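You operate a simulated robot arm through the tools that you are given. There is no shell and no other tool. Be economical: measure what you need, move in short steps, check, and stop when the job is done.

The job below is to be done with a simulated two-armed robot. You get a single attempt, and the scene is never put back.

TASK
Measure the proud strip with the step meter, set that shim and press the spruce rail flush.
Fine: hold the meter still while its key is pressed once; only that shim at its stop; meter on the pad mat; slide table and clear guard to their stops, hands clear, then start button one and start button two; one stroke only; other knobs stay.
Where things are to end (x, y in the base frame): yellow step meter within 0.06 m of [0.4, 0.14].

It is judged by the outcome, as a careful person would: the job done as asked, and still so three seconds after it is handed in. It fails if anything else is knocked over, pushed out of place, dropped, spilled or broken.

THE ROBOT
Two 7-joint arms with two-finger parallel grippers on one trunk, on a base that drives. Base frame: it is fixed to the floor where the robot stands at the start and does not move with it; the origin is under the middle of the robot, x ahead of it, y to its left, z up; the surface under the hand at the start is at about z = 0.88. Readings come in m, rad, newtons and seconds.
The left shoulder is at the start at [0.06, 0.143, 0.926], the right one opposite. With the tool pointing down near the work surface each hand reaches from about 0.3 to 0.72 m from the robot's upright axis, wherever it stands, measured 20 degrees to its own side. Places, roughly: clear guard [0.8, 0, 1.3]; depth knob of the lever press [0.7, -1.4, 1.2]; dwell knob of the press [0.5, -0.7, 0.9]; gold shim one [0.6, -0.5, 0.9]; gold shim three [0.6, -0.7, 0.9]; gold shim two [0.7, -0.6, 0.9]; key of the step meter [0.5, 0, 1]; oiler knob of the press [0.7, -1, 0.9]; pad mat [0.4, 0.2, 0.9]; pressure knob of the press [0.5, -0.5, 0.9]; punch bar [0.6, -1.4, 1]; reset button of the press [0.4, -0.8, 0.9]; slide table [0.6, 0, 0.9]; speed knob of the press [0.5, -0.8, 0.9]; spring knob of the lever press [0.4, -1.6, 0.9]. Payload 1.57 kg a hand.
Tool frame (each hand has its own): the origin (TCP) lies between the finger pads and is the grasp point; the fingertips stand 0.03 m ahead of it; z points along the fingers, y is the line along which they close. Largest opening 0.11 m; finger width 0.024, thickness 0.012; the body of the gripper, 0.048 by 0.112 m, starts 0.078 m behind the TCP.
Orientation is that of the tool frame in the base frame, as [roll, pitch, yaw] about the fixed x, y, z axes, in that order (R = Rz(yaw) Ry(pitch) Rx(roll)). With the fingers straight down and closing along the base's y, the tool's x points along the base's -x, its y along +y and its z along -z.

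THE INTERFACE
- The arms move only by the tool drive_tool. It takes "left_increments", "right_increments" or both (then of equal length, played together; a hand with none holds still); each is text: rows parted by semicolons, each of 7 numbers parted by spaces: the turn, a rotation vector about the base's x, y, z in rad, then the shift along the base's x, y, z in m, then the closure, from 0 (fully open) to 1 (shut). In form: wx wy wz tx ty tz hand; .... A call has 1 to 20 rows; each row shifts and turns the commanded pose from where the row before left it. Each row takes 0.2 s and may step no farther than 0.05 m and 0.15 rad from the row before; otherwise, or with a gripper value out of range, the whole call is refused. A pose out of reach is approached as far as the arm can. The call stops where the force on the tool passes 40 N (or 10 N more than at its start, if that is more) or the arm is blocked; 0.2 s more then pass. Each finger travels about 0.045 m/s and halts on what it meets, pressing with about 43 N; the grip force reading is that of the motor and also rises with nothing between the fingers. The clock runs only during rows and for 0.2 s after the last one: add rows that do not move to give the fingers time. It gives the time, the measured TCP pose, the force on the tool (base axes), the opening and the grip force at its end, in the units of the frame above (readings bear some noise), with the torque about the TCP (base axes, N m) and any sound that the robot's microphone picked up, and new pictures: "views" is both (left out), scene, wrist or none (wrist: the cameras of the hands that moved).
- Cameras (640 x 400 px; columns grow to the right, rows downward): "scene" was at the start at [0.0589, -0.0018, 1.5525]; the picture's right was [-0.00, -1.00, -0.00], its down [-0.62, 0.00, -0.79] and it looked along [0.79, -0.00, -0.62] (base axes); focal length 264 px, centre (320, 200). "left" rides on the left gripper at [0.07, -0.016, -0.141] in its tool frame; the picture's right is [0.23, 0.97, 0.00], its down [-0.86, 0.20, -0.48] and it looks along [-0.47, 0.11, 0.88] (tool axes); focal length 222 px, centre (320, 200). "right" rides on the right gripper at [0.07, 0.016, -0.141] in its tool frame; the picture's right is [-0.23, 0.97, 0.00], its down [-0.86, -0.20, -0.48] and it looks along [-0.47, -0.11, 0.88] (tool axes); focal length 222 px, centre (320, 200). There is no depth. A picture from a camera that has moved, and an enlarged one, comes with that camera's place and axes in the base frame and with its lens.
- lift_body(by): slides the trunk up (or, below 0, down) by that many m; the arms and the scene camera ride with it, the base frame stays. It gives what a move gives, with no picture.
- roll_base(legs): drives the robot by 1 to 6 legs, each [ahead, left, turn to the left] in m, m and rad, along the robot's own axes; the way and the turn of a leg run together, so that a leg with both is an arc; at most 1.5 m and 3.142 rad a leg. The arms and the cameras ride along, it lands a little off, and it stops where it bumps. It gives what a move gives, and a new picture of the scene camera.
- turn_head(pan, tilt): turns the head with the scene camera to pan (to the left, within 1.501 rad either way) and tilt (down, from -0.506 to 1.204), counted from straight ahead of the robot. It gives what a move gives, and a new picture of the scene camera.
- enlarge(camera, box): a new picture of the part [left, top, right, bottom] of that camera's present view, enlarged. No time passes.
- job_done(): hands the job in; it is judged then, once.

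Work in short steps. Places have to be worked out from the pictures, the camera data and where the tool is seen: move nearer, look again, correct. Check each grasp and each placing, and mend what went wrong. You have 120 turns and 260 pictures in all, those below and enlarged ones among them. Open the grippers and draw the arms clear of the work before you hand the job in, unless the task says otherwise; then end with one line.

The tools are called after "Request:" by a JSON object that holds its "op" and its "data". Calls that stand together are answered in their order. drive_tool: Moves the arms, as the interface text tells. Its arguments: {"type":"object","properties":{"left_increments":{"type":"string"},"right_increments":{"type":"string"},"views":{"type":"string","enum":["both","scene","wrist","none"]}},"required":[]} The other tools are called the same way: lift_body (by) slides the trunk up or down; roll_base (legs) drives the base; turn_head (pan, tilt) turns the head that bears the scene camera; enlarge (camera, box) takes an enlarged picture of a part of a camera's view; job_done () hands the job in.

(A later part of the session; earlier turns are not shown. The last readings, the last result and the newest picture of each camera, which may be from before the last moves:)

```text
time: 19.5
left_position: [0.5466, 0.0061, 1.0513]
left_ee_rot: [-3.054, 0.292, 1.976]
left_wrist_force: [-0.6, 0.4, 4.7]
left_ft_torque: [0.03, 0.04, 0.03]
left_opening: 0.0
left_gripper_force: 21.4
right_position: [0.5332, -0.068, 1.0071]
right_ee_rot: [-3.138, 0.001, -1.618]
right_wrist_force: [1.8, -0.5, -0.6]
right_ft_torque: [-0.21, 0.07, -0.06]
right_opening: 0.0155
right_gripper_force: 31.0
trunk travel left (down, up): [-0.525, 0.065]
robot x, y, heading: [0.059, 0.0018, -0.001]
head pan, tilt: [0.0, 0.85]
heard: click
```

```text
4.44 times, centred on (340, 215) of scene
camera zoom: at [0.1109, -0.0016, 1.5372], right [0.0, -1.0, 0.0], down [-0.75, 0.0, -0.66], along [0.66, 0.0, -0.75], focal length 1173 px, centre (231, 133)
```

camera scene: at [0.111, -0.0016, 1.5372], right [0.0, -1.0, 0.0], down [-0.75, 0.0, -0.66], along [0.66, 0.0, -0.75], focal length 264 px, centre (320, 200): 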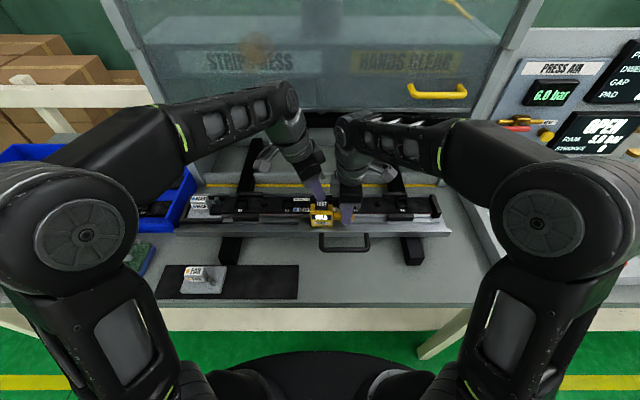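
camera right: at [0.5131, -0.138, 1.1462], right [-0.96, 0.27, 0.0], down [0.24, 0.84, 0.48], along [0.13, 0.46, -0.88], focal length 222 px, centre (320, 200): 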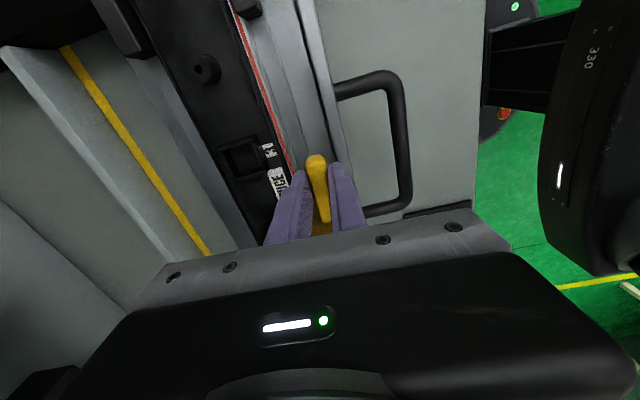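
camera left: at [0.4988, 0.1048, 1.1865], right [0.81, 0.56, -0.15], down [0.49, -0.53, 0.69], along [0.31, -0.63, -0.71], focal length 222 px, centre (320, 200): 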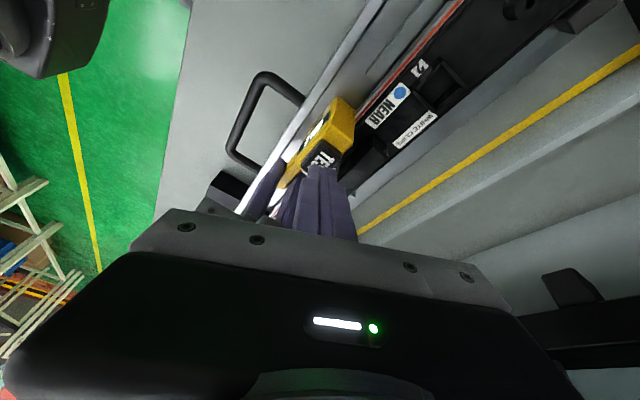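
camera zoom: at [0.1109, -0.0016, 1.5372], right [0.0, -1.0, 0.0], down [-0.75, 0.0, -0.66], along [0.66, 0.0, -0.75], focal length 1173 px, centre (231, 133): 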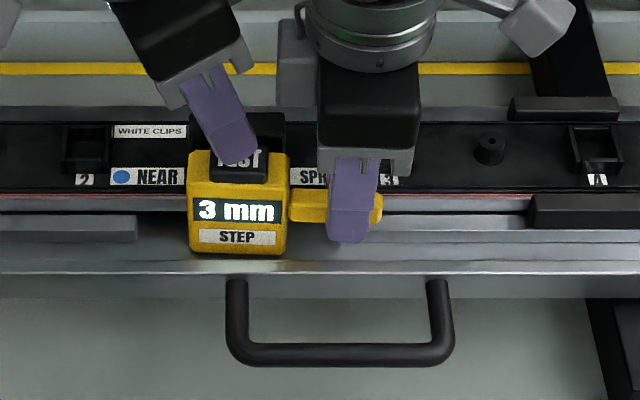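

It clicked and reads 3 mm, so the shim to set is number three. I lift the left finger and draw it up and off to the left, without touching the key again.

Request:
{"op": "drive_tool", "data": {"left_increments": "0 0 0 0 0 0.01 1;0 0 0 0 0 0.02 1;0 0 0 0 0 0.03 1;0 0 0 -0.005 0.03 0.02 1;0.12 0 0 -0.01 0.035 0 1;0.12 0 0 -0.01 0.035 0 1;0 0 0.1 -0.01 0.035 0 1;0 0 0.1 -0.01 0.035 0 1;0 0 0.1 -0.01 0.035 0 1;0 0 0.1 -0.01 0.03 0 1;0 0 0.1 -0.01 0.03 0 1;0 0 0.1 -0.01 0.03 0 0.5;0 0 0 0 0 0 0", "views": "scene"}}

Request:
{"op": "enlarge", "data": {"camera": "scene", "box": [140, 170, 400, 310]}}

```text
time: 22.3
left_position: [0.4645, 0.2878, 1.1282]
left_ee_rot: [3.135, 0.072, 2.561]
left_wrist_force: [-0.6, -0.5, -0.7]
left_ft_torque: [-0.02, -0.02, -0.01]
left_opening: 0.0479
left_gripper_force: 0.0
left hand out of reach, approached as far as the arm can: row 9
right_position: [0.533, -0.0681, 1.0058]
right_ee_rot: [-3.14, -0.001, -1.617]
right_wrist_force: [-0.1, -0.6, 0.7]
right_ft_torque: [-0.07, -0.03, 0.02]
right_opening: 0.0157
right_gripper_force: 31.8
trunk travel left (down, up): [-0.525, 0.065]
robot x, y, heading: [0.062, 0.0006, 0.002]
head pan, tilt: [0.0, 0.85]
camera scene: at [0.1109, -0.0013, 1.5372], right [0.0, -1.0, 0.0], down [-0.75, 0.0, -0.66], along [0.66, 0.0, -0.75], focal length 264 px, centre (320, 200)
```

scene: 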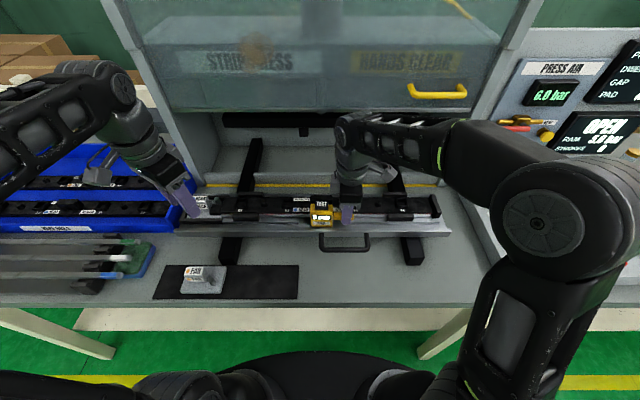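

```text
2.46 times, centred on (270, 240) of scene
camera zoom: at [0.1109, -0.0013, 1.5372], right [0.0, -1.0, 0.0], down [-0.75, 0.0, -0.66], along [0.66, 0.0, -0.75], focal length 650 px, centre (443, 102)
```

zoom: 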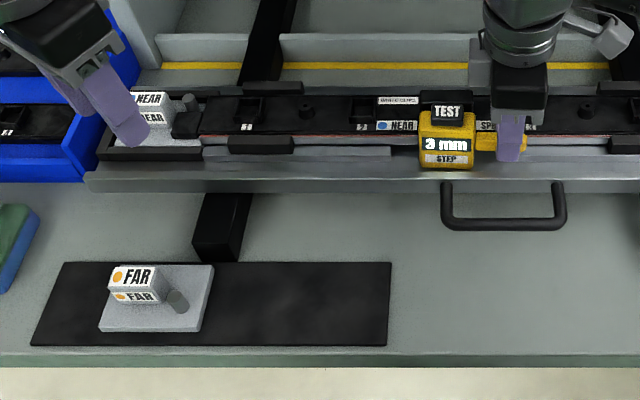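

The reading stays 3 mm. The mat spans about x 0.36–0.45 and y 0.055–0.42, with the FAR pad from y 0.24. I lift the meter straight up first.

Request:
{"op": "drive_tool", "data": {"right_increments": "0 0 0 0 0 0.01 0.95;0 0 0 0 0 0.02 0.95;0 0 0 0 0 0.03 0.95;0 0 0 0 0 0.03 0.95;0 0 0 0 0 0 0.95", "views": "scene"}}

Request:
{"op": "enlarge", "data": {"camera": "scene", "box": [280, 140, 440, 260]}}

Request:
{"op": "enlarge", "data": {"camera": "right", "box": [200, 100, 400, 240]}}

Request:
{"op": "enlarge", "data": {"camera": "left", "box": [0, 0, 640, 400]}}

```text
time: 23.5
left_position: [0.4658, 0.2853, 1.1285]
left_ee_rot: [3.134, 0.072, 2.56]
left_wrist_force: [0.0, -0.3, -0.3]
left_ft_torque: [0.02, 0.04, -0.01]
left_opening: 0.11
left_gripper_force: 0.1
right_position: [0.533, -0.0684, 1.0963]
right_ee_rot: [-3.138, 0.0, -1.618]
right_wrist_force: [-0.4, 0.1, -1.5]
right_ft_torque: [-0.07, 0.01, 0.0]
right_opening: 0.0153
right_gripper_force: 31.2
trunk travel left (down, up): [-0.525, 0.065]
robot x, y, heading: [0.0594, -0.0002, 0.002]
head pan, tilt: [0.0, 0.85]
camera scene: at [0.1113, -0.0015, 1.5372], right [0.0, -1.0, 0.0], down [-0.75, 0.0, -0.66], along [0.66, 0.0, -0.75], focal length 264 px, centre (320, 200)
```

scene: 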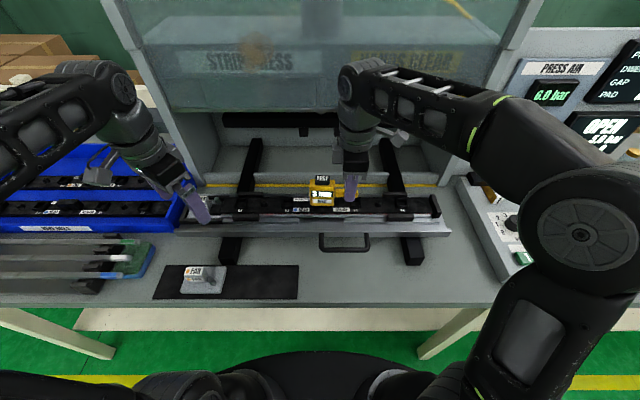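

```text
3.33 times, centred on (360, 200) of scene
camera zoom: at [0.1113, -0.0015, 1.5372], right [0.0, -1.0, 0.0], down [-0.75, 0.0, -0.66], along [0.66, 0.0, -0.75], focal length 880 px, centre (187, 200)
```

zoom: 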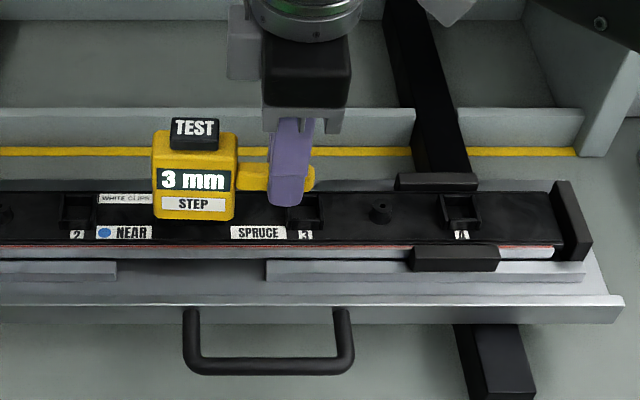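

```text
2.86 times, centred on (300, 170) of right
camera zoom: at [0.5135, -0.1395, 1.2363], right [-0.96, 0.27, 0.0], down [0.24, 0.84, 0.48], along [0.13, 0.46, -0.88], focal length 635 px, centre (377, 286)
```

zoom: 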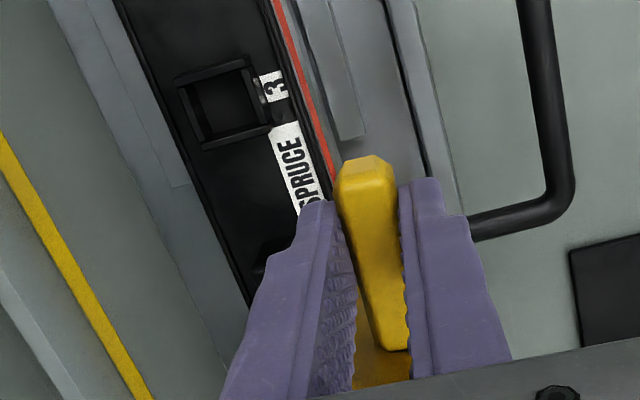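

```text
1.00 times, centred on (320, 200) of left (not enlarged: the box is as wide or as high as the picture)
camera zoom: at [0.3896, 0.3163, 1.2616], right [0.34, 0.94, -0.01], down [0.79, -0.29, 0.54], along [0.5, -0.19, -0.84], focal length 222 px, centre (320, 200)
```

zoom: 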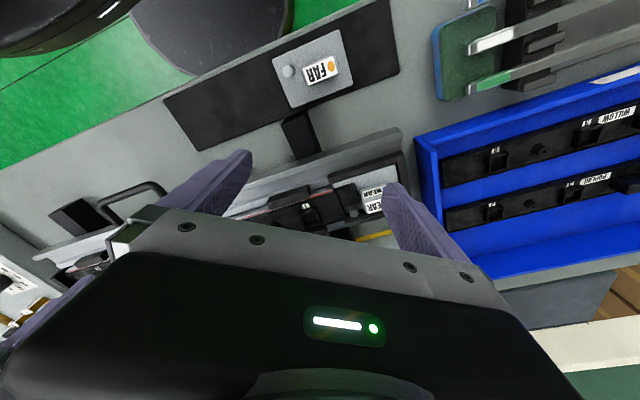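

The meter hangs clean from the handle. Rather than fold the arm, I drive the base back and left so that the hand lands over the mat in the same posture.

Request:
{"op": "roll_base", "data": {"legs": [[-0.135, 0.155, 0]]}}

```text
time: 25.1
left_position: [0.3291, 0.4394, 1.1286]
left_ee_rot: [3.135, 0.074, 2.564]
left_wrist_force: [-0.8, -0.7, 0.4]
left_ft_torque: [-0.03, -0.03, 0.01]
left_opening: 0.1098
left_gripper_force: 0.2
right_position: [0.3986, 0.0852, 1.097]
right_ee_rot: [-3.139, 0.0, -1.614]
right_wrist_force: [0.0, -0.6, -1.7]
right_ft_torque: [-0.09, -0.04, 0.01]
right_opening: 0.0152
right_gripper_force: 30.9
trunk travel left (down, up): [-0.525, 0.065]
robot x, y, heading: [-0.0749, 0.1472, -0.0]
head pan, tilt: [0.0, 0.85]
camera scene: at [-0.0244, 0.1518, 1.5372], right [0.0, -1.0, 0.0], down [-0.75, 0.0, -0.66], along [0.66, 0.0, -0.75], focal length 264 px, centre (320, 200)
```

scene: 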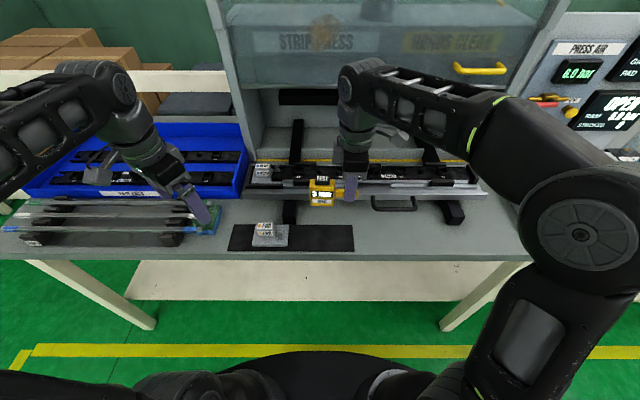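

The hand is over the mat at (0.399, 0.085). I lower toward it and look.

Request:
{"op": "drive_tool", "data": {"right_increments": "0 0 0 -0.002 0 -0.045 0.95;0 0 0 0 0 -0.045 0.95;0 0 0 0 0 -0.045 0.95;0 0 0 0 0 0 0.95", "views": "scene"}}

Request:
{"op": "enlarge", "data": {"camera": "scene", "box": [220, 160, 380, 260]}}

```text
time: 26.1
left_position: [0.3283, 0.44, 1.1278]
left_ee_rot: [3.135, 0.07, 2.564]
left_wrist_force: [-0.3, 0.4, 0.1]
left_ft_torque: [0.05, -0.02, -0.01]
left_opening: 0.1101
left_gripper_force: 0.0
right_position: [0.3942, 0.0863, 0.9621]
right_ee_rot: [-3.137, 0.0, -1.614]
right_wrist_force: [0.0, 0.3, -0.2]
right_ft_torque: [-0.08, 0.01, -0.03]
right_opening: 0.0152
right_gripper_force: 31.2
trunk travel left (down, up): [-0.525, 0.065]
robot x, y, heading: [-0.0749, 0.1522, 0.003]
head pan, tilt: [0.0, 0.85]
camera scene: at [-0.0237, 0.1506, 1.5372], right [0.0, -1.0, 0.0], down [-0.75, 0.0, -0.66], along [0.66, 0.0, -0.75], focal length 264 px, centre (320, 200)
```

scene: 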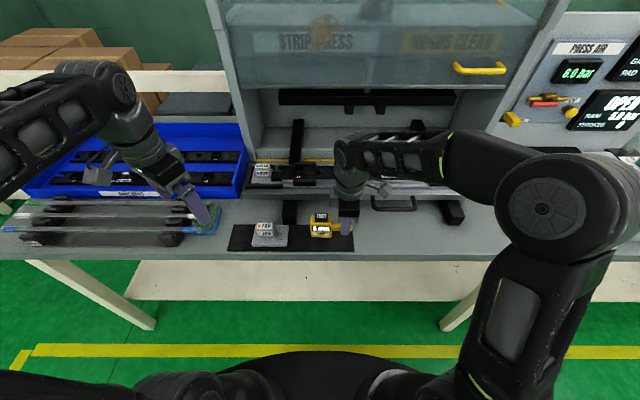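

```text
4.00 times, centred on (300, 210) of scene
camera zoom: at [-0.0237, 0.1506, 1.5372], right [0.0, -1.0, 0.0], down [-0.75, 0.0, -0.66], along [0.66, 0.0, -0.75], focal length 1056 px, centre (400, 160)
```

zoom: 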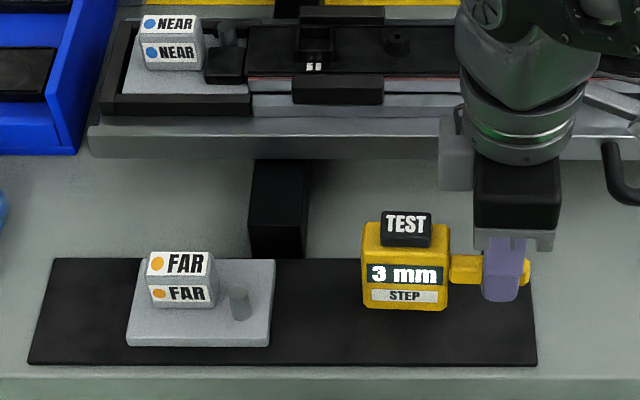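

I lower the last few centimetres in small steps until the force shows it resting.

Request:
{"op": "drive_tool", "data": {"right_increments": "0 0 0 0 0 -0.01 0.95;0 0 0 0 0 -0.008 0.95;0 0 0 0 0 -0.005 0.95;0 0 0 0 0 0 0.95", "views": "none"}}

Request:
{"op": "enlarge", "data": {"camera": "scene", "box": [220, 160, 380, 260]}}

```text
time: 27.1
left_position: [0.3294, 0.4384, 1.1276]
left_ee_rot: [3.134, 0.071, 2.563]
left_wrist_force: [0.1, -0.3, 0.2]
left_ft_torque: [0.0, 0.02, 0.01]
left_opening: 0.11
left_gripper_force: 0.1
right_position: [0.3952, 0.0837, 0.9383]
right_ee_rot: [-3.134, 0.001, -1.616]
right_wrist_force: [3.3, -11.7, 27.4]
right_ft_torque: [0.39, -0.08, -0.14]
right_opening: 0.0153
right_gripper_force: 30.8
trunk travel left (down, up): [-0.525, 0.065]
robot x, y, heading: [-0.0798, 0.148, 0.004]
head pan, tilt: [0.0, 0.85]
```

```text
4.00 times, centred on (300, 210) of scene
camera zoom: at [-0.0251, 0.1494, 1.5373], right [0.0, -1.0, 0.0], down [-0.75, 0.0, -0.66], along [0.66, 0.0, -0.75], focal length 1056 px, centre (400, 160)
```

zoom: 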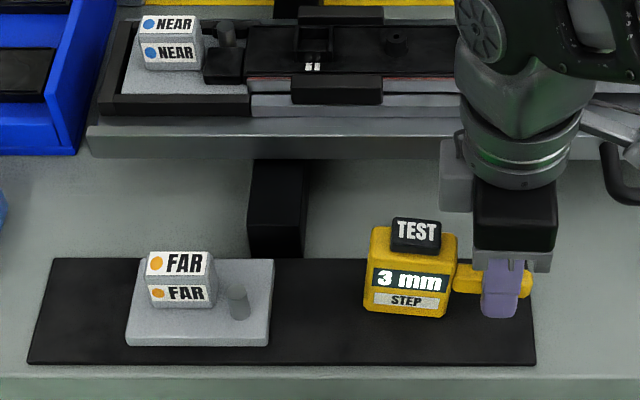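

It is resting, with about 27 N pressed. I ease up a few millimetres until the load is light.

Request:
{"op": "drive_tool", "data": {"right_increments": "0 0 0 0 0 0.003 0.95;0 0 0 0 0 0.002 0.95;0 0 0 0 0 0 0.95", "views": "none"}}

Request:
{"op": "enlarge", "data": {"camera": "scene", "box": [220, 160, 380, 260]}}

```text
time: 27.9
left_position: [0.3298, 0.4397, 1.1277]
left_ee_rot: [3.135, 0.072, 2.565]
left_wrist_force: [0.2, -0.5, -0.5]
left_ft_torque: [0.02, 0.0, 0.0]
left_opening: 0.1101
left_gripper_force: 0.0
right_position: [0.3954, 0.0848, 0.9419]
right_ee_rot: [-3.14, 0.0, -1.613]
right_wrist_force: [-0.6, -0.1, -1.7]
right_ft_torque: [-0.11, 0.01, -0.02]
right_opening: 0.0153
right_gripper_force: 31.1
trunk travel left (down, up): [-0.525, 0.065]
robot x, y, heading: [-0.0733, 0.1522, 0.007]
head pan, tilt: [0.0, 0.85]
```

```text
4.00 times, centred on (300, 210) of scene
camera zoom: at [-0.0234, 0.1509, 1.5371], right [0.0, -1.0, 0.0], down [-0.75, 0.0, -0.66], along [0.66, 0.0, -0.75], focal length 1056 px, centre (400, 160)
```

zoom: 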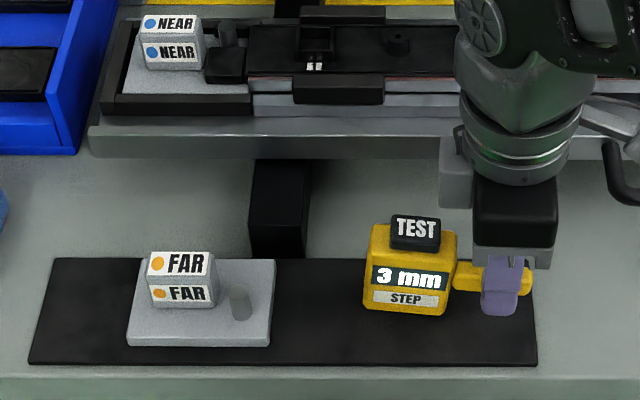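

It hangs clear by a hair and slightly tipped. I lower 2 mm and open slowly so that it settles flat.

Request:
{"op": "drive_tool", "data": {"right_increments": "0 0 0 0 0 -0.002 0.95;0 0 0 0 0 0 0.85;0 0 0 0 0 0 0.75;0 0 0 0 0 0 0.6;0 0 0 0 0 0 0.45;0 0 0 0 0 0 0.45", "views": "none"}}

Request:
{"op": "enlarge", "data": {"camera": "scene", "box": [220, 160, 380, 260]}}

```text
time: 29.3
left_position: [0.3296, 0.4397, 1.127]
left_ee_rot: [3.134, 0.071, 2.564]
left_wrist_force: [-0.6, 0.1, 1.0]
left_ft_torque: [0.0, 0.02, 0.01]
left_opening: 0.1098
left_gripper_force: 0.1
right_position: [0.3958, 0.0853, 0.942]
right_ee_rot: [-3.138, -0.001, -1.615]
right_wrist_force: [-0.7, 0.4, 0.4]
right_ft_torque: [0.04, -0.04, 0.0]
right_opening: 0.0608
right_gripper_force: 0.0
trunk travel left (down, up): [-0.525, 0.065]
robot x, y, heading: [-0.072, 0.155, 0.005]
head pan, tilt: [0.0, 0.85]
```

```text
4.00 times, centred on (300, 210) of scene
camera zoom: at [-0.0235, 0.1507, 1.5372], right [0.0, -1.0, 0.0], down [-0.75, 0.0, -0.66], along [0.66, 0.0, -0.75], focal length 1056 px, centre (400, 160)
```

zoom: 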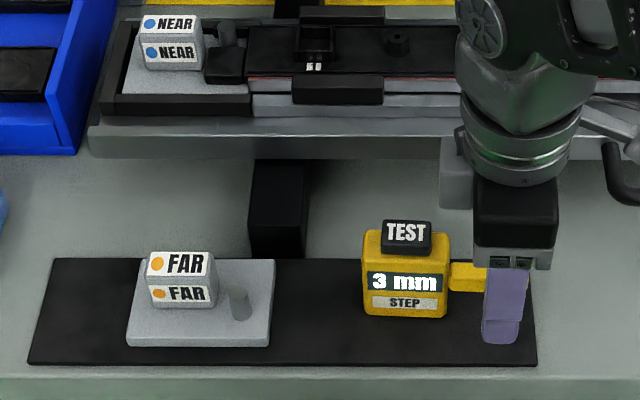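

The meter stands upright on the mat, still showing 3 mm. I raise the right hand straight up and unwind both wrists into compact poses for driving.

Request:
{"op": "drive_tool", "data": {"right_increments": "0 0 0 0 0 0.045 0.45;0 0 0 0 0 0.045 0.45;0 0 0 0 0 0.045 0.45;0 0 -0.14 -0.01 -0.02 0.02 0;0 0 -0.14 -0.01 -0.02 0.02 0;0 0 -0.14 -0.01 -0.02 0 0;0 0 -0.14 -0.01 -0.02 0 0;0 0 -0.14 -0.01 -0.02 0 0;0 0 -0.14 -0.01 -0.02 0 0;0 0 -0.14 -0.01 -0.02 0 0;0 0 -0.14 -0.01 -0.02 0 0;0 0 -0.14 -0.01 -0.02 0 0;0 0 -0.14 -0.01 -0.02 0 0;0 0 -0.14 -0.01 0 0 0;0 0 0 0 0 0 0", "left_increments": "0 0 0 0 0 0 0;0 0 0 0 0 0 0;0 0 0 0 0 0 0;0 0 0.14 -0.01 -0.01 0 0;0 0 0.14 -0.01 -0.01 0 0;0 0 0.14 -0.01 -0.01 0 0;0 0 0.14 -0.01 -0.01 0 0;0 0 0 -0.01 -0.01 0 0;0 0 0 -0.01 0 0 0;0 0 0 0 0 0 0;0 0 0 0 0 0 0;0 0 0 0 0 0 0;0 0 0 0 0 0 0;0 0 0 0 0 0 0;0 0 0 0 0 0 0", "views": "scene"}}

```text
time: 32.5
left_position: [0.2691, 0.3883, 1.129]
left_ee_rot: [3.135, 0.07, 3.124]
left_wrist_force: [-0.6, -0.4, -0.2]
left_ft_torque: [0.02, 0.01, -0.03]
left_opening: 0.11
left_gripper_force: 0.1
right_position: [0.2968, -0.0932, 1.111]
right_ee_rot: [-3.132, -0.006, -3.026]
right_wrist_force: [-0.1, -0.3, -0.3]
right_ft_torque: [0.01, 0.01, -0.02]
right_opening: 0.1098
right_gripper_force: 0.1
right hand out of reach, approached as far as the arm can: row 5, 9, 10
trunk travel left (down, up): [-0.525, 0.065]
robot x, y, heading: [-0.0729, 0.151, 0.005]
head pan, tilt: [0.0, 0.85]
camera scene: at [-0.0235, 0.1503, 1.5372], right [0.0, -1.0, 0.0], down [-0.75, 0.0, -0.66], along [0.66, 0.0, -0.75], focal length 264 px, centre (320, 200)
```

scene: 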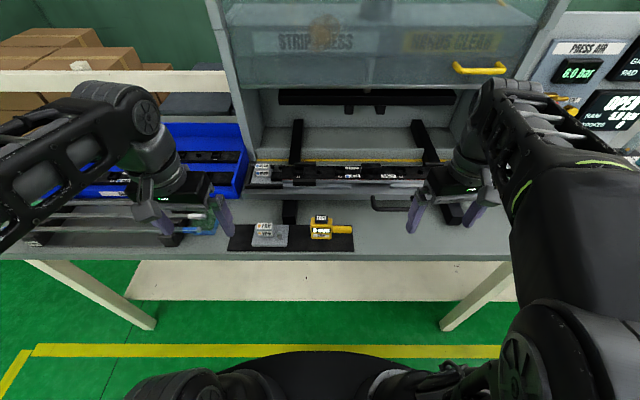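

I drive right so that the robot stands before the shim and button panel, at about y -0.42.

Request:
{"op": "roll_base", "data": {"legs": [[0.0, -0.57, 0]]}}

Request:
{"op": "enlarge", "data": {"camera": "scene", "box": [300, 120, 500, 260]}}

```text
time: 35.8
left_position: [0.2715, -0.1909, 1.1275]
left_ee_rot: [3.135, 0.072, 3.116]
left_wrist_force: [0.6, -0.2, 0.7]
left_ft_torque: [0.05, -0.02, -0.03]
left_opening: 0.1099
left_gripper_force: 0.2
right_position: [0.2956, -0.6743, 1.11]
right_ee_rot: [-3.132, -0.007, -3.034]
right_wrist_force: [-0.2, -0.4, 0.0]
right_ft_torque: [0.01, 0.03, 0.02]
right_opening: 0.11
right_gripper_force: 0.0
trunk travel left (down, up): [-0.525, 0.065]
robot x, y, heading: [-0.0732, -0.4195, -0.009]
head pan, tilt: [0.0, 0.85]
camera scene: at [-0.0239, -0.4274, 1.5372], right [-0.01, -1.0, 0.0], down [-0.75, 0.0, -0.66], along [0.66, 0.0, -0.75], focal length 264 px, centre (320, 200)
```

scene: 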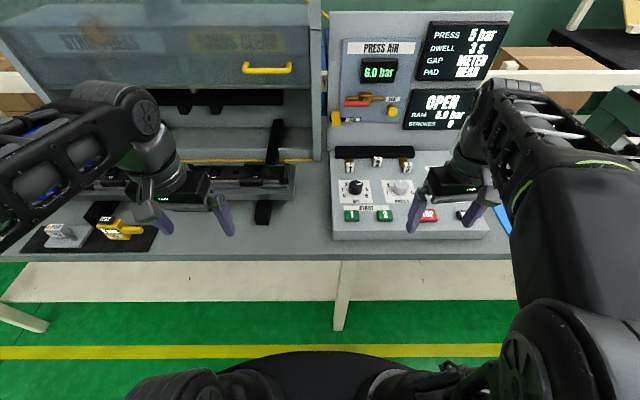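

```text
2.86 times, centred on (400, 190) of scene
camera zoom: at [-0.0239, -0.4274, 1.5372], right [-0.01, -1.0, 0.0], down [-0.75, 0.0, -0.66], along [0.66, 0.0, -0.75], focal length 754 px, centre (91, 229)
```

zoom: 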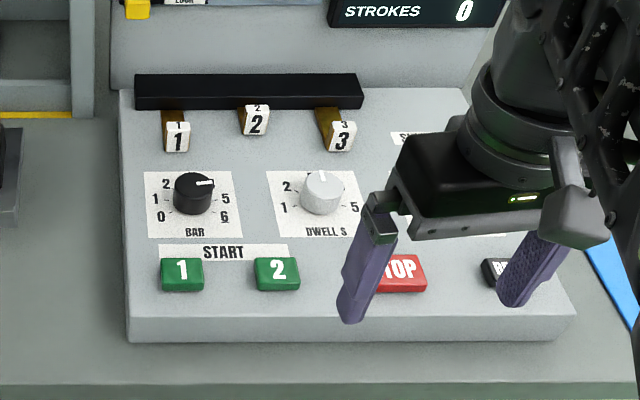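

Shim two stands pushed further in than one and three, so it may already be at the stop. I drive nearer for a close look.

Request:
{"op": "roll_base", "data": {"legs": [[0.15, -0.03, 0]]}}

Request:
{"op": "enlarge", "data": {"camera": "scene", "box": [300, 110, 500, 260]}}

Request:
{"op": "enlarge", "data": {"camera": "right", "box": [0, 0, 640, 400]}}

```text
time: 37.2
left_position: [0.4196, -0.2218, 1.1282]
left_ee_rot: [3.135, 0.073, 3.113]
left_wrist_force: [0.0, -0.1, -0.5]
left_ft_torque: [0.01, 0.08, -0.01]
left_opening: 0.11
left_gripper_force: 0.1
right_position: [0.4433, -0.7038, 1.1104]
right_ee_rot: [-3.132, -0.006, -3.034]
right_wrist_force: [0.9, 0.4, -0.3]
right_ft_torque: [-0.02, 0.04, 0.02]
right_opening: 0.11
right_gripper_force: 0.0
trunk travel left (down, up): [-0.525, 0.065]
robot x, y, heading: [0.0745, -0.4561, -0.003]
head pan, tilt: [0.0, 0.85]
camera scene: at [0.1251, -0.4573, 1.5371], right [-0.01, -1.0, 0.0], down [-0.75, 0.0, -0.66], along [0.66, 0.0, -0.75], focal length 264 px, centre (320, 200)
```

scene: 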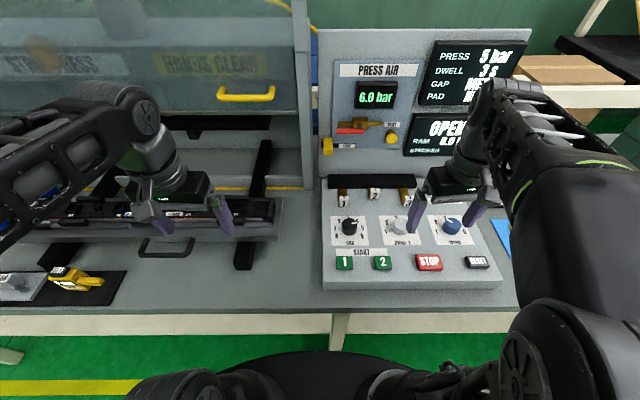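

```text
2.67 times, centred on (400, 185) of scene
camera zoom: at [0.1251, -0.4573, 1.5371], right [-0.01, -1.0, 0.0], down [-0.75, 0.0, -0.66], along [0.66, 0.0, -0.75], focal length 704 px, centre (107, 240)
```

zoom: 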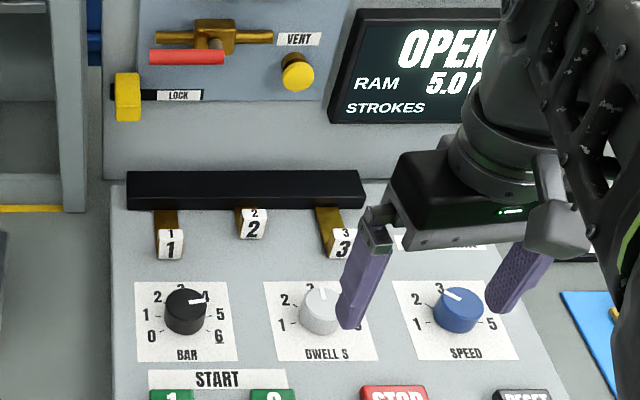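

```text
1.00 times, centred on (320, 200) of right (not enlarged: the box is as wide or as high as the picture)
camera zoom: at [0.3729, -0.6948, 1.251], right [0.12, 0.99, -0.01], down [0.87, -0.1, 0.47], along [0.47, -0.07, -0.88], focal length 222 px, centre (320, 200)
```

zoom: 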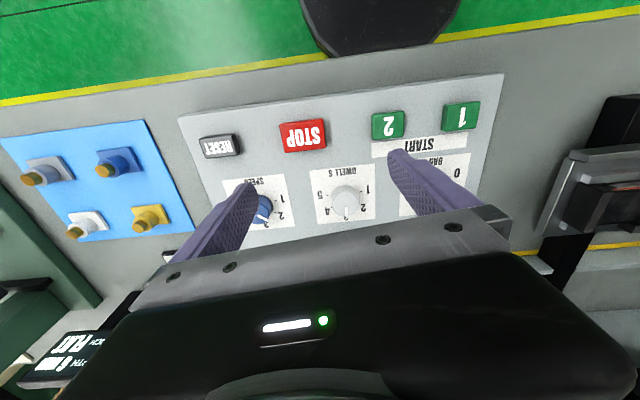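

I bring the right hand over the shims for a close wrist view.

Request:
{"op": "drive_tool", "data": {"right_increments": "0 0 -0.05 0.03 0.015 0 0.3;0 0 -0.05 0.03 0.015 0 0.3;0 0 0 0.03 0.015 -0.02 0.3;0 0 0 0.03 0.015 -0.02 0.3;0 0 0 0.03 0.01 -0.02 0.3;0 0 0 0.03 0 0 0.3;0 0 0 0 0 0 0.3", "views": "both"}}

Request:
{"op": "enlarge", "data": {"camera": "right", "box": [200, 80, 460, 240]}}

```text
time: 38.8
left_position: [0.4194, -0.2211, 1.1284]
left_ee_rot: [3.135, 0.071, 3.114]
left_wrist_force: [0.5, 0.5, 0.7]
left_ft_torque: [0.02, -0.03, -0.01]
left_opening: 0.1099
left_gripper_force: 0.1
right_position: [0.6219, -0.634, 1.0504]
right_ee_rot: [-3.13, -0.005, -3.134]
right_wrist_force: [-0.3, 0.0, -0.3]
right_ft_torque: [0.0, -0.02, -0.02]
right_opening: 0.0769
right_gripper_force: 0.0
trunk travel left (down, up): [-0.525, 0.065]
robot x, y, heading: [0.0788, -0.4547, -0.007]
head pan, tilt: [0.0, 0.85]
camera scene: at [0.123, -0.4568, 1.5372], right [-0.01, -1.0, 0.0], down [-0.75, 0.0, -0.66], along [0.66, 0.0, -0.75], focal length 264 px, centre (320, 200)
camera right: at [0.5529, -0.617, 1.1915], right [0.22, 0.98, -0.01], down [0.86, -0.19, 0.48], along [0.46, -0.11, -0.88], focal length 222 px, centre (320, 200)
```

scene: 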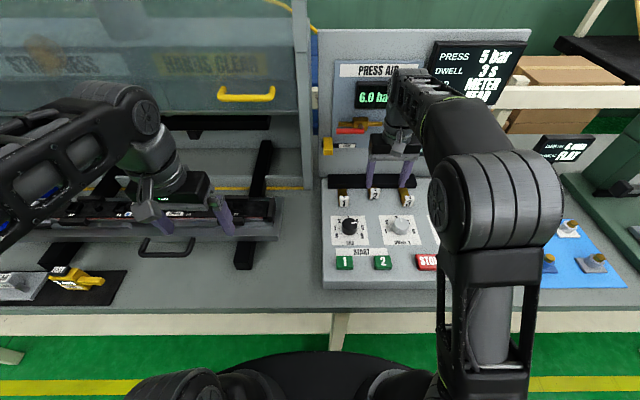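
right: 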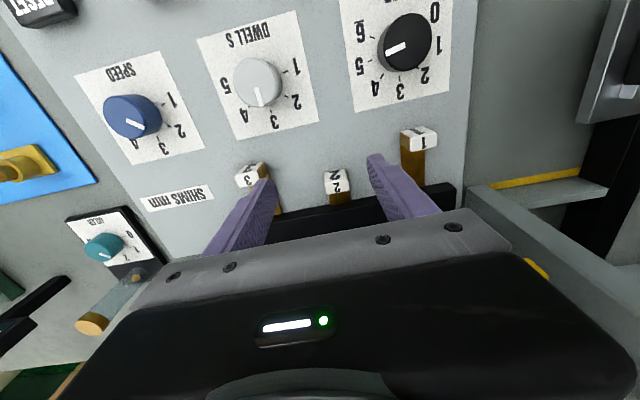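

```text
2.46 times, centred on (330, 160) of right
camera zoom: at [0.5529, -0.617, 1.1915], right [0.22, 0.98, -0.01], down [0.86, -0.19, 0.48], along [0.46, -0.11, -0.88], focal length 547 px, centre (295, 298)
```

zoom: 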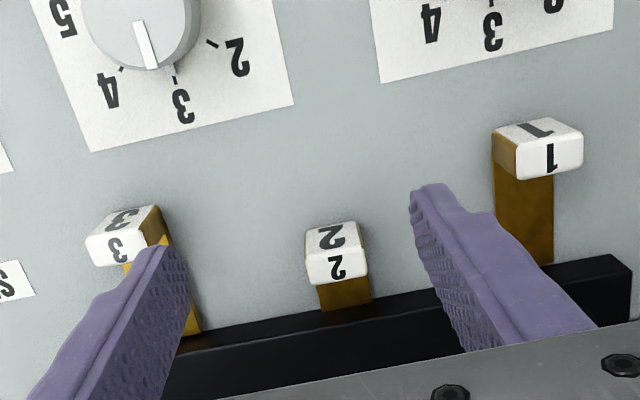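

Shims one and three stand at x about 0.63, while shim two is about 0.03 m further in, set from before. So two must come out and three go in. I go down over tab two with the hand narrowed.

Request:
{"op": "drive_tool", "data": {"right_increments": "0 0 0 0.015 0.006 -0.015 0.5;0 0 0 0.011 0.005 -0.02 0.5;0 0 0 0 0 -0.015 0.5;0 0 0 0 0 0 0.5", "views": "wrist"}}

Request:
{"op": "enlarge", "data": {"camera": "right", "box": [240, 110, 400, 230]}}

Request:
{"op": "enlarge", "data": {"camera": "scene", "box": [320, 140, 440, 230]}}

```text
time: 39.8
left_position: [0.4194, -0.2212, 1.1282]
left_ee_rot: [3.136, 0.072, 3.114]
left_wrist_force: [0.0, -0.1, -0.5]
left_ft_torque: [0.02, -0.01, 0.0]
left_opening: 0.1102
left_gripper_force: 0.1
right_position: [0.6493, -0.621, 1.0007]
right_ee_rot: [-3.132, -0.006, -3.134]
right_wrist_force: [0.5, -0.2, -0.7]
right_ft_torque: [0.0, 0.01, 0.02]
right_opening: 0.0551
right_gripper_force: 0.1
trunk travel left (down, up): [-0.525, 0.065]
robot x, y, heading: [0.0736, -0.4537, -0.005]
head pan, tilt: [0.0, 0.85]
camera right: at [0.5795, -0.6058, 1.1409], right [0.22, 0.98, -0.01], down [0.86, -0.19, 0.48], along [0.46, -0.11, -0.88], focal length 222 px, centre (320, 200)
```

right: 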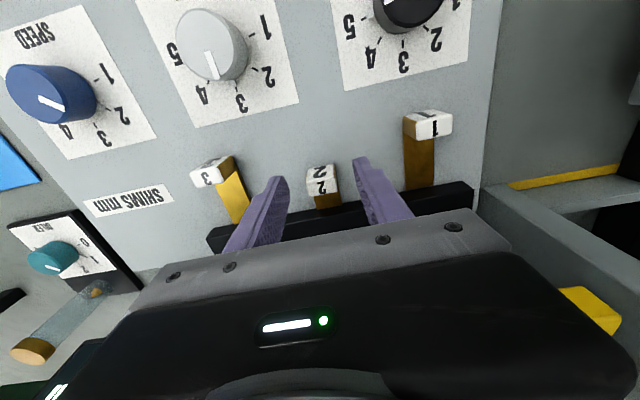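

```text
3.33 times, centred on (320, 170) of right
camera zoom: at [0.5795, -0.6058, 1.1409], right [0.22, 0.98, -0.01], down [0.86, -0.19, 0.48], along [0.46, -0.11, -0.88], focal length 740 px, centre (320, 300)
```

zoom: 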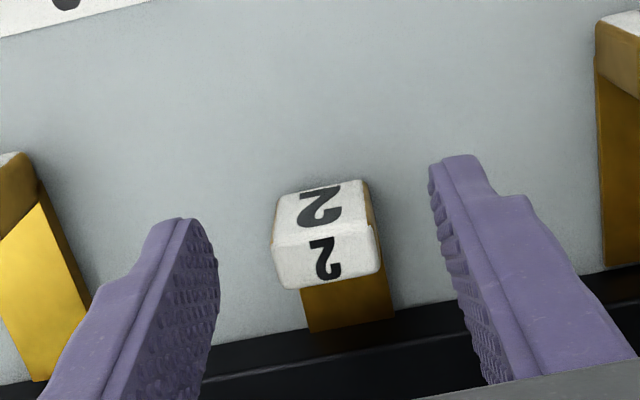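

```text
4.44 times, centred on (380, 185) of scene
camera zoom: at [0.1234, -0.4568, 1.5372], right [-0.01, -1.0, 0.0], down [-0.75, 0.0, -0.66], along [0.66, 0.0, -0.75], focal length 1173 px, centre (53, 267)
```

zoom: 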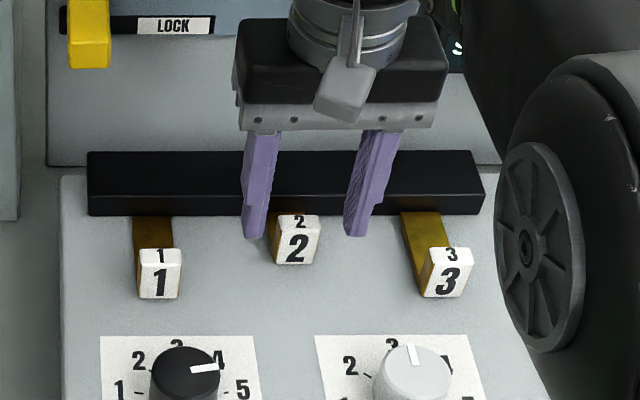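

I lower a little further, between tabs, to fix the tab's height by parallax.

Request:
{"op": "drive_tool", "data": {"right_increments": "0 0 0 0.005 -0.002 -0.01 0.5;0 0 0 0 0 -0.012 0.5;0 0 0 0 0 0 0.5", "views": "none"}}

Request:
{"op": "enlarge", "data": {"camera": "right", "box": [240, 110, 400, 230]}}

Request:
{"op": "enlarge", "data": {"camera": "scene", "box": [320, 140, 440, 230]}}

```text
time: 40.6
left_position: [0.4192, -0.2206, 1.1281]
left_ee_rot: [3.136, 0.071, 3.113]
left_wrist_force: [-0.2, 0.9, -0.5]
left_ft_torque: [0.05, -0.01, -0.03]
left_opening: 0.1099
left_gripper_force: 0.0
right_position: [0.6525, -0.6247, 0.9786]
right_ee_rot: [-3.132, -0.004, -3.136]
right_wrist_force: [-0.4, -0.3, 0.5]
right_ft_torque: [-0.03, -0.01, 0.0]
right_opening: 0.0549
right_gripper_force: 0.0
trunk travel left (down, up): [-0.525, 0.065]
robot x, y, heading: [0.0739, -0.4534, -0.01]
head pan, tilt: [0.0, 0.85]
```

```text
3.33 times, centred on (320, 170) of right
camera zoom: at [0.5834, -0.6086, 1.1187], right [0.22, 0.98, -0.01], down [0.86, -0.19, 0.48], along [0.46, -0.11, -0.88], focal length 740 px, centre (320, 300)
```

zoom: 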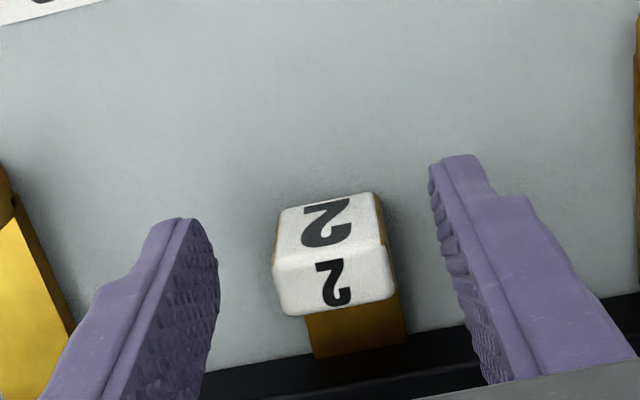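

```text
4.44 times, centred on (380, 185) of scene
camera zoom: at [0.1235, -0.4569, 1.5372], right [-0.01, -1.0, 0.0], down [-0.75, 0.0, -0.66], along [0.66, 0.0, -0.75], focal length 1173 px, centre (53, 267)
```

zoom: 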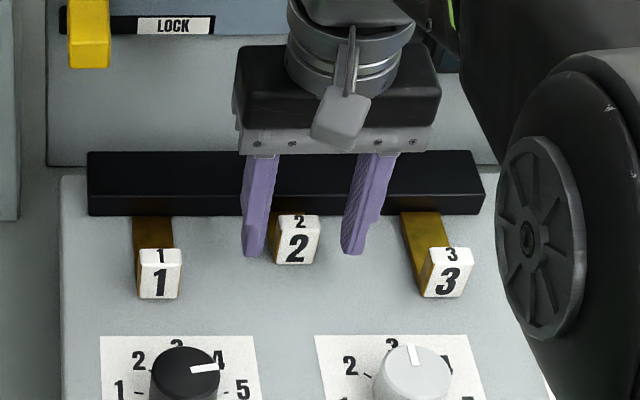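

The tab top is at z about 0.955, centred near (0.664, -0.624). I advance 8 mm, lower 14 mm and close on it.

Request:
{"op": "drive_tool", "data": {"right_increments": "0 0 0 0.008 0 0 0.5;0 0 0 0 0 -0.007 0.5;0 0 0 0 0 -0.007 0.5;0 0 0 0 0 0 0.6;0 0 0 0 0 0 0.7;0 0 0 0 0 0 0.8;0 0 0 0 0 0 0.9;0 0 0 0 0 0 0.9", "views": "none"}}

Request:
{"op": "enlarge", "data": {"camera": "right", "box": [240, 110, 400, 230]}}

Request:
{"op": "enlarge", "data": {"camera": "scene", "box": [320, 140, 440, 230]}}

```text
time: 42.4
left_position: [0.4189, -0.2199, 1.1278]
left_ee_rot: [3.134, 0.071, 3.113]
left_wrist_force: [0.6, 0.3, 0.1]
left_ft_torque: [0.01, 0.03, 0.04]
left_opening: 0.1099
left_gripper_force: 0.0
right_position: [0.6599, -0.6233, 0.9655]
right_ee_rot: [-3.133, -0.006, -3.136]
right_wrist_force: [-1.1, 8.5, -2.6]
right_ft_torque: [0.78, -0.04, -0.18]
right_opening: 0.0272
right_gripper_force: 35.4
trunk travel left (down, up): [-0.525, 0.065]
robot x, y, heading: [0.0721, -0.457, -0.009]
head pan, tilt: [0.0, 0.85]
```

```text
3.33 times, centred on (320, 170) of right
camera zoom: at [0.5914, -0.6074, 1.1052], right [0.22, 0.98, -0.01], down [0.86, -0.19, 0.48], along [0.46, -0.11, -0.88], focal length 740 px, centre (320, 300)
```

zoom: 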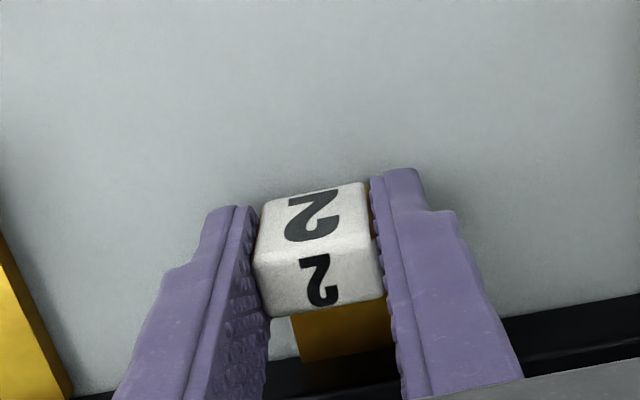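

```text
4.44 times, centred on (380, 185) of scene
camera zoom: at [0.1237, -0.4558, 1.5372], right [-0.01, -1.0, 0.0], down [-0.75, 0.0, -0.66], along [0.66, 0.0, -0.75], focal length 1173 px, centre (53, 267)
```

zoom: 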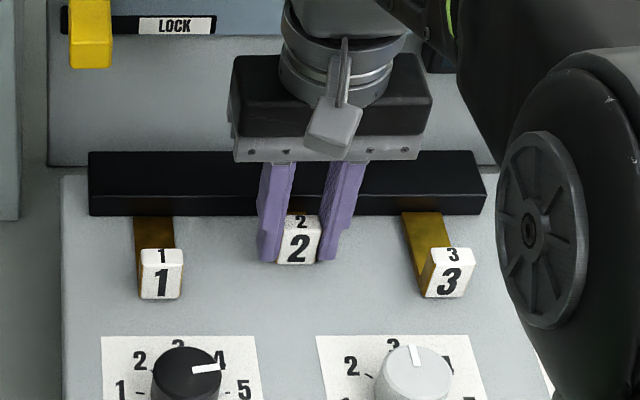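

Tab two is gripped (27 mm). I pull it gently toward me, easing the side load, about 16 mm first.

Request:
{"op": "drive_tool", "data": {"right_increments": "0 0 0 0 0.002 0 0.9;0 0 0 -0.004 0 0 0.9;0 0 0 -0.004 0 0 0.9;0 0 0 -0.004 0 0 0.9;0 0 0 -0.004 0 0 0.9;0 0 0 0 0 0 0.9", "views": "none"}}

Request:
{"op": "enlarge", "data": {"camera": "scene", "box": [320, 140, 440, 230]}}

```text
time: 43.8
left_position: [0.4195, -0.2204, 1.1282]
left_ee_rot: [3.134, 0.071, 3.114]
left_wrist_force: [-0.1, 0.4, -1.1]
left_ft_torque: [-0.01, 0.02, 0.01]
left_opening: 0.1098
left_gripper_force: 0.1
right_position: [0.6452, -0.6237, 0.9648]
right_ee_rot: [-3.132, -0.008, -3.135]
right_wrist_force: [0.9, 2.4, -7.8]
right_ft_torque: [0.77, -0.54, -0.16]
right_opening: 0.0272
right_gripper_force: 37.1
trunk travel left (down, up): [-0.525, 0.065]
robot x, y, heading: [0.0737, -0.454, -0.007]
head pan, tilt: [0.0, 0.85]
```

```text
4.44 times, centred on (380, 185) of scene
camera zoom: at [0.1242, -0.457, 1.5371], right [-0.01, -1.0, 0.0], down [-0.75, 0.0, -0.66], along [0.66, 0.0, -0.75], focal length 1173 px, centre (53, 267)
```

zoom: 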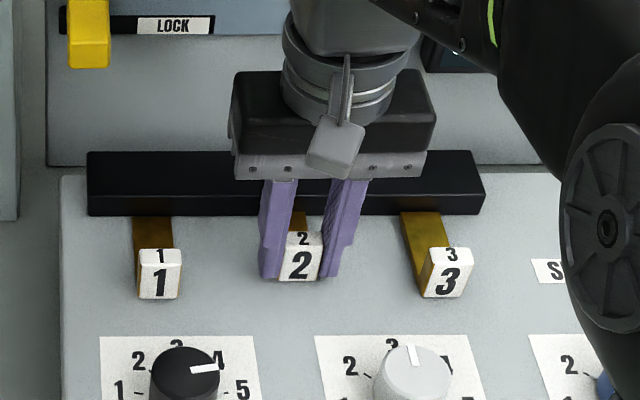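

It slides freely and has come out 15 mm. I pull about 14 mm more to line up with the other two.

Request:
{"op": "drive_tool", "data": {"right_increments": "0 0 0 -0.004 0 0 0.9;0 0 0 -0.004 0 0 0.9;0 0 0 -0.004 0 0 0.9;0 0 0 -0.003 0 0 0.9;0 0 0 0 0 0 0.9", "views": "none"}}

Request:
{"op": "enlarge", "data": {"camera": "scene", "box": [320, 140, 440, 230]}}

```text
time: 45.0
left_position: [0.4202, -0.2209, 1.1285]
left_ee_rot: [3.134, 0.072, 3.114]
left_wrist_force: [0.9, -0.1, 0.1]
left_ft_torque: [-0.01, 0.02, 0.02]
left_opening: 0.1098
left_gripper_force: 0.2
right_position: [0.631, -0.6229, 0.9655]
right_ee_rot: [-3.132, -0.005, -3.138]
right_wrist_force: [-0.5, -2.4, -7.8]
right_ft_torque: [0.67, -0.13, -0.12]
right_opening: 0.0272
right_gripper_force: 37.5
trunk travel left (down, up): [-0.525, 0.065]
robot x, y, heading: [0.0719, -0.4528, -0.005]
head pan, tilt: [0.0, 0.85]
```

```text
4.44 times, centred on (380, 185) of scene
camera zoom: at [0.1241, -0.4575, 1.5371], right [-0.01, -1.0, 0.0], down [-0.75, 0.0, -0.66], along [0.66, 0.0, -0.75], focal length 1173 px, centre (53, 267)
```

zoom: 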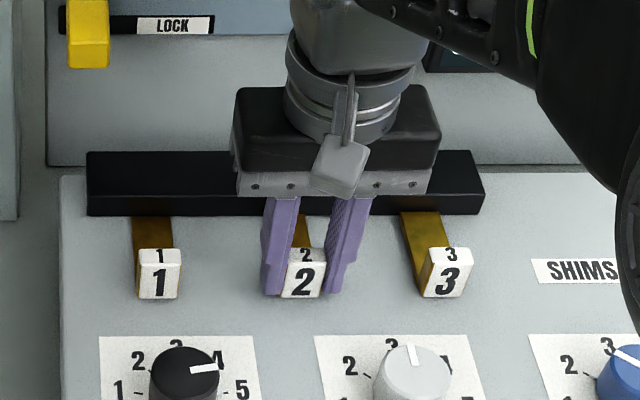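

Tab two is now level with the others. One more millimetre, then I release, rise, and shift over to tab three.

Request:
{"op": "drive_tool", "data": {"right_increments": "0 0 0 -0.0015 0 0 0.9;0 0 0 0 0 0 0.7;0 0 0 0 0 0 0.5;0 0 0 0 0 0.02 0.5;0 0 0 0 0 0.03 0.5;0 0 0 0 -0.04 0 0.5;0 0 0 0 -0.04 0 0.5;0 0 0 0 -0.02 -0.02 0.5;0 0 0 0 0 0 0.5", "views": "none"}}

Request:
{"op": "enlarge", "data": {"camera": "right", "box": [240, 110, 400, 230]}}

Request:
{"op": "enlarge", "data": {"camera": "scene", "box": [320, 140, 440, 230]}}

```text
time: 47.0
left_position: [0.4194, -0.221, 1.1287]
left_ee_rot: [3.134, 0.072, 3.115]
left_wrist_force: [0.6, 0.5, -0.1]
left_ft_torque: [-0.01, -0.03, 0.01]
left_opening: 0.11
left_gripper_force: 0.0
right_position: [0.6285, -0.7234, 0.9961]
right_ee_rot: [-3.132, -0.007, -3.134]
right_wrist_force: [-0.9, 0.3, -0.2]
right_ft_torque: [-0.02, 0.0, 0.03]
right_opening: 0.0552
right_gripper_force: 0.1
trunk travel left (down, up): [-0.525, 0.065]
robot x, y, heading: [0.0736, -0.4542, -0.008]
head pan, tilt: [0.0, 0.85]
```

```text
3.33 times, centred on (320, 170) of right
camera zoom: at [0.5602, -0.7079, 1.1367], right [0.22, 0.98, -0.01], down [0.86, -0.19, 0.48], along [0.46, -0.11, -0.88], focal length 740 px, centre (320, 300)
```

zoom: 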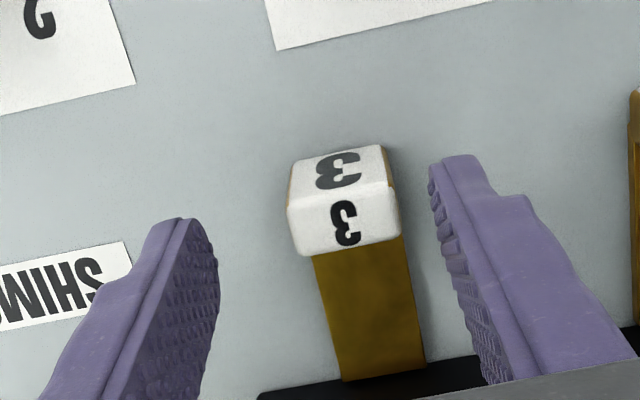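

```text
4.44 times, centred on (380, 185) of scene
camera zoom: at [0.1232, -0.4566, 1.5372], right [-0.01, -1.0, 0.0], down [-0.75, 0.0, -0.66], along [0.66, 0.0, -0.75], focal length 1173 px, centre (53, 267)
```

zoom: 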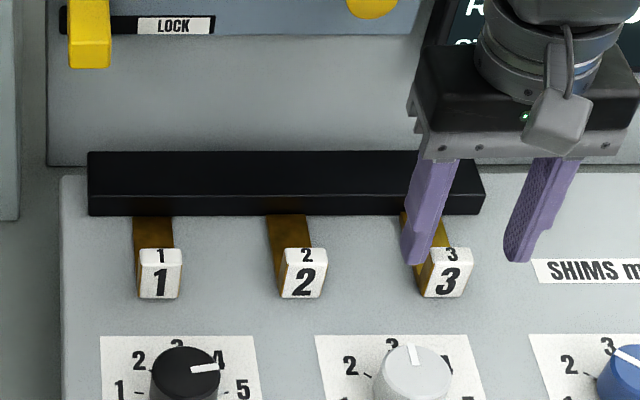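

Tabs one and two now match. Tab three is at about (0.633, -0.719), so I shift 4 mm, lower and grip it.

Request:
{"op": "drive_tool", "data": {"right_increments": "0 0 0 0 0.004 -0.01 0.5;0 0 0 0 0 -0.011 0.5;0 0 0 0 0 -0.01 0.5;0 0 0 0 0 0 0.65;0 0 0 0 0 0 0.8;0 0 0 0 0 0 0.9;0 0 0 0 0 0 0.9", "views": "none"}}

Request:
{"op": "enlarge", "data": {"camera": "scene", "box": [320, 140, 440, 230]}}

```text
time: 48.6
left_position: [0.4194, -0.2206, 1.1287]
left_ee_rot: [3.136, 0.071, 3.114]
left_wrist_force: [0.5, -0.2, 0.7]
left_ft_torque: [0.02, -0.04, 0.03]
left_opening: 0.11
left_gripper_force: 0.0
right_position: [0.6279, -0.7176, 0.9651]
right_ee_rot: [-3.131, -0.007, -3.135]
right_wrist_force: [0.4, 0.8, -0.3]
right_ft_torque: [0.65, -0.13, -0.19]
right_opening: 0.0272
right_gripper_force: 34.0
trunk travel left (down, up): [-0.525, 0.065]
robot x, y, heading: [0.0728, -0.4539, -0.006]
head pan, tilt: [0.0, 0.85]
```

```text
4.44 times, centred on (380, 185) of scene
camera zoom: at [0.1235, -0.4569, 1.5372], right [-0.01, -1.0, 0.0], down [-0.75, 0.0, -0.66], along [0.66, 0.0, -0.75], focal length 1173 px, centre (53, 267)
```

zoom: 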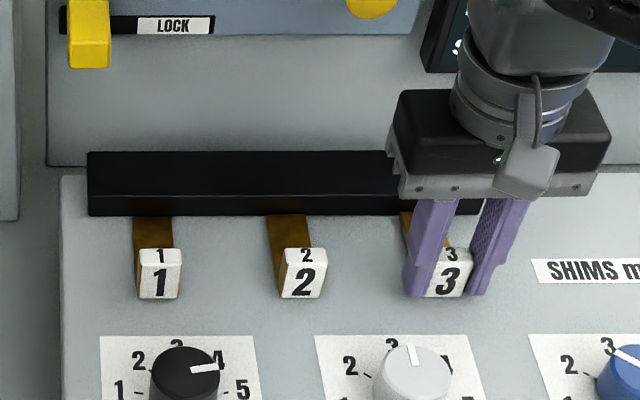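

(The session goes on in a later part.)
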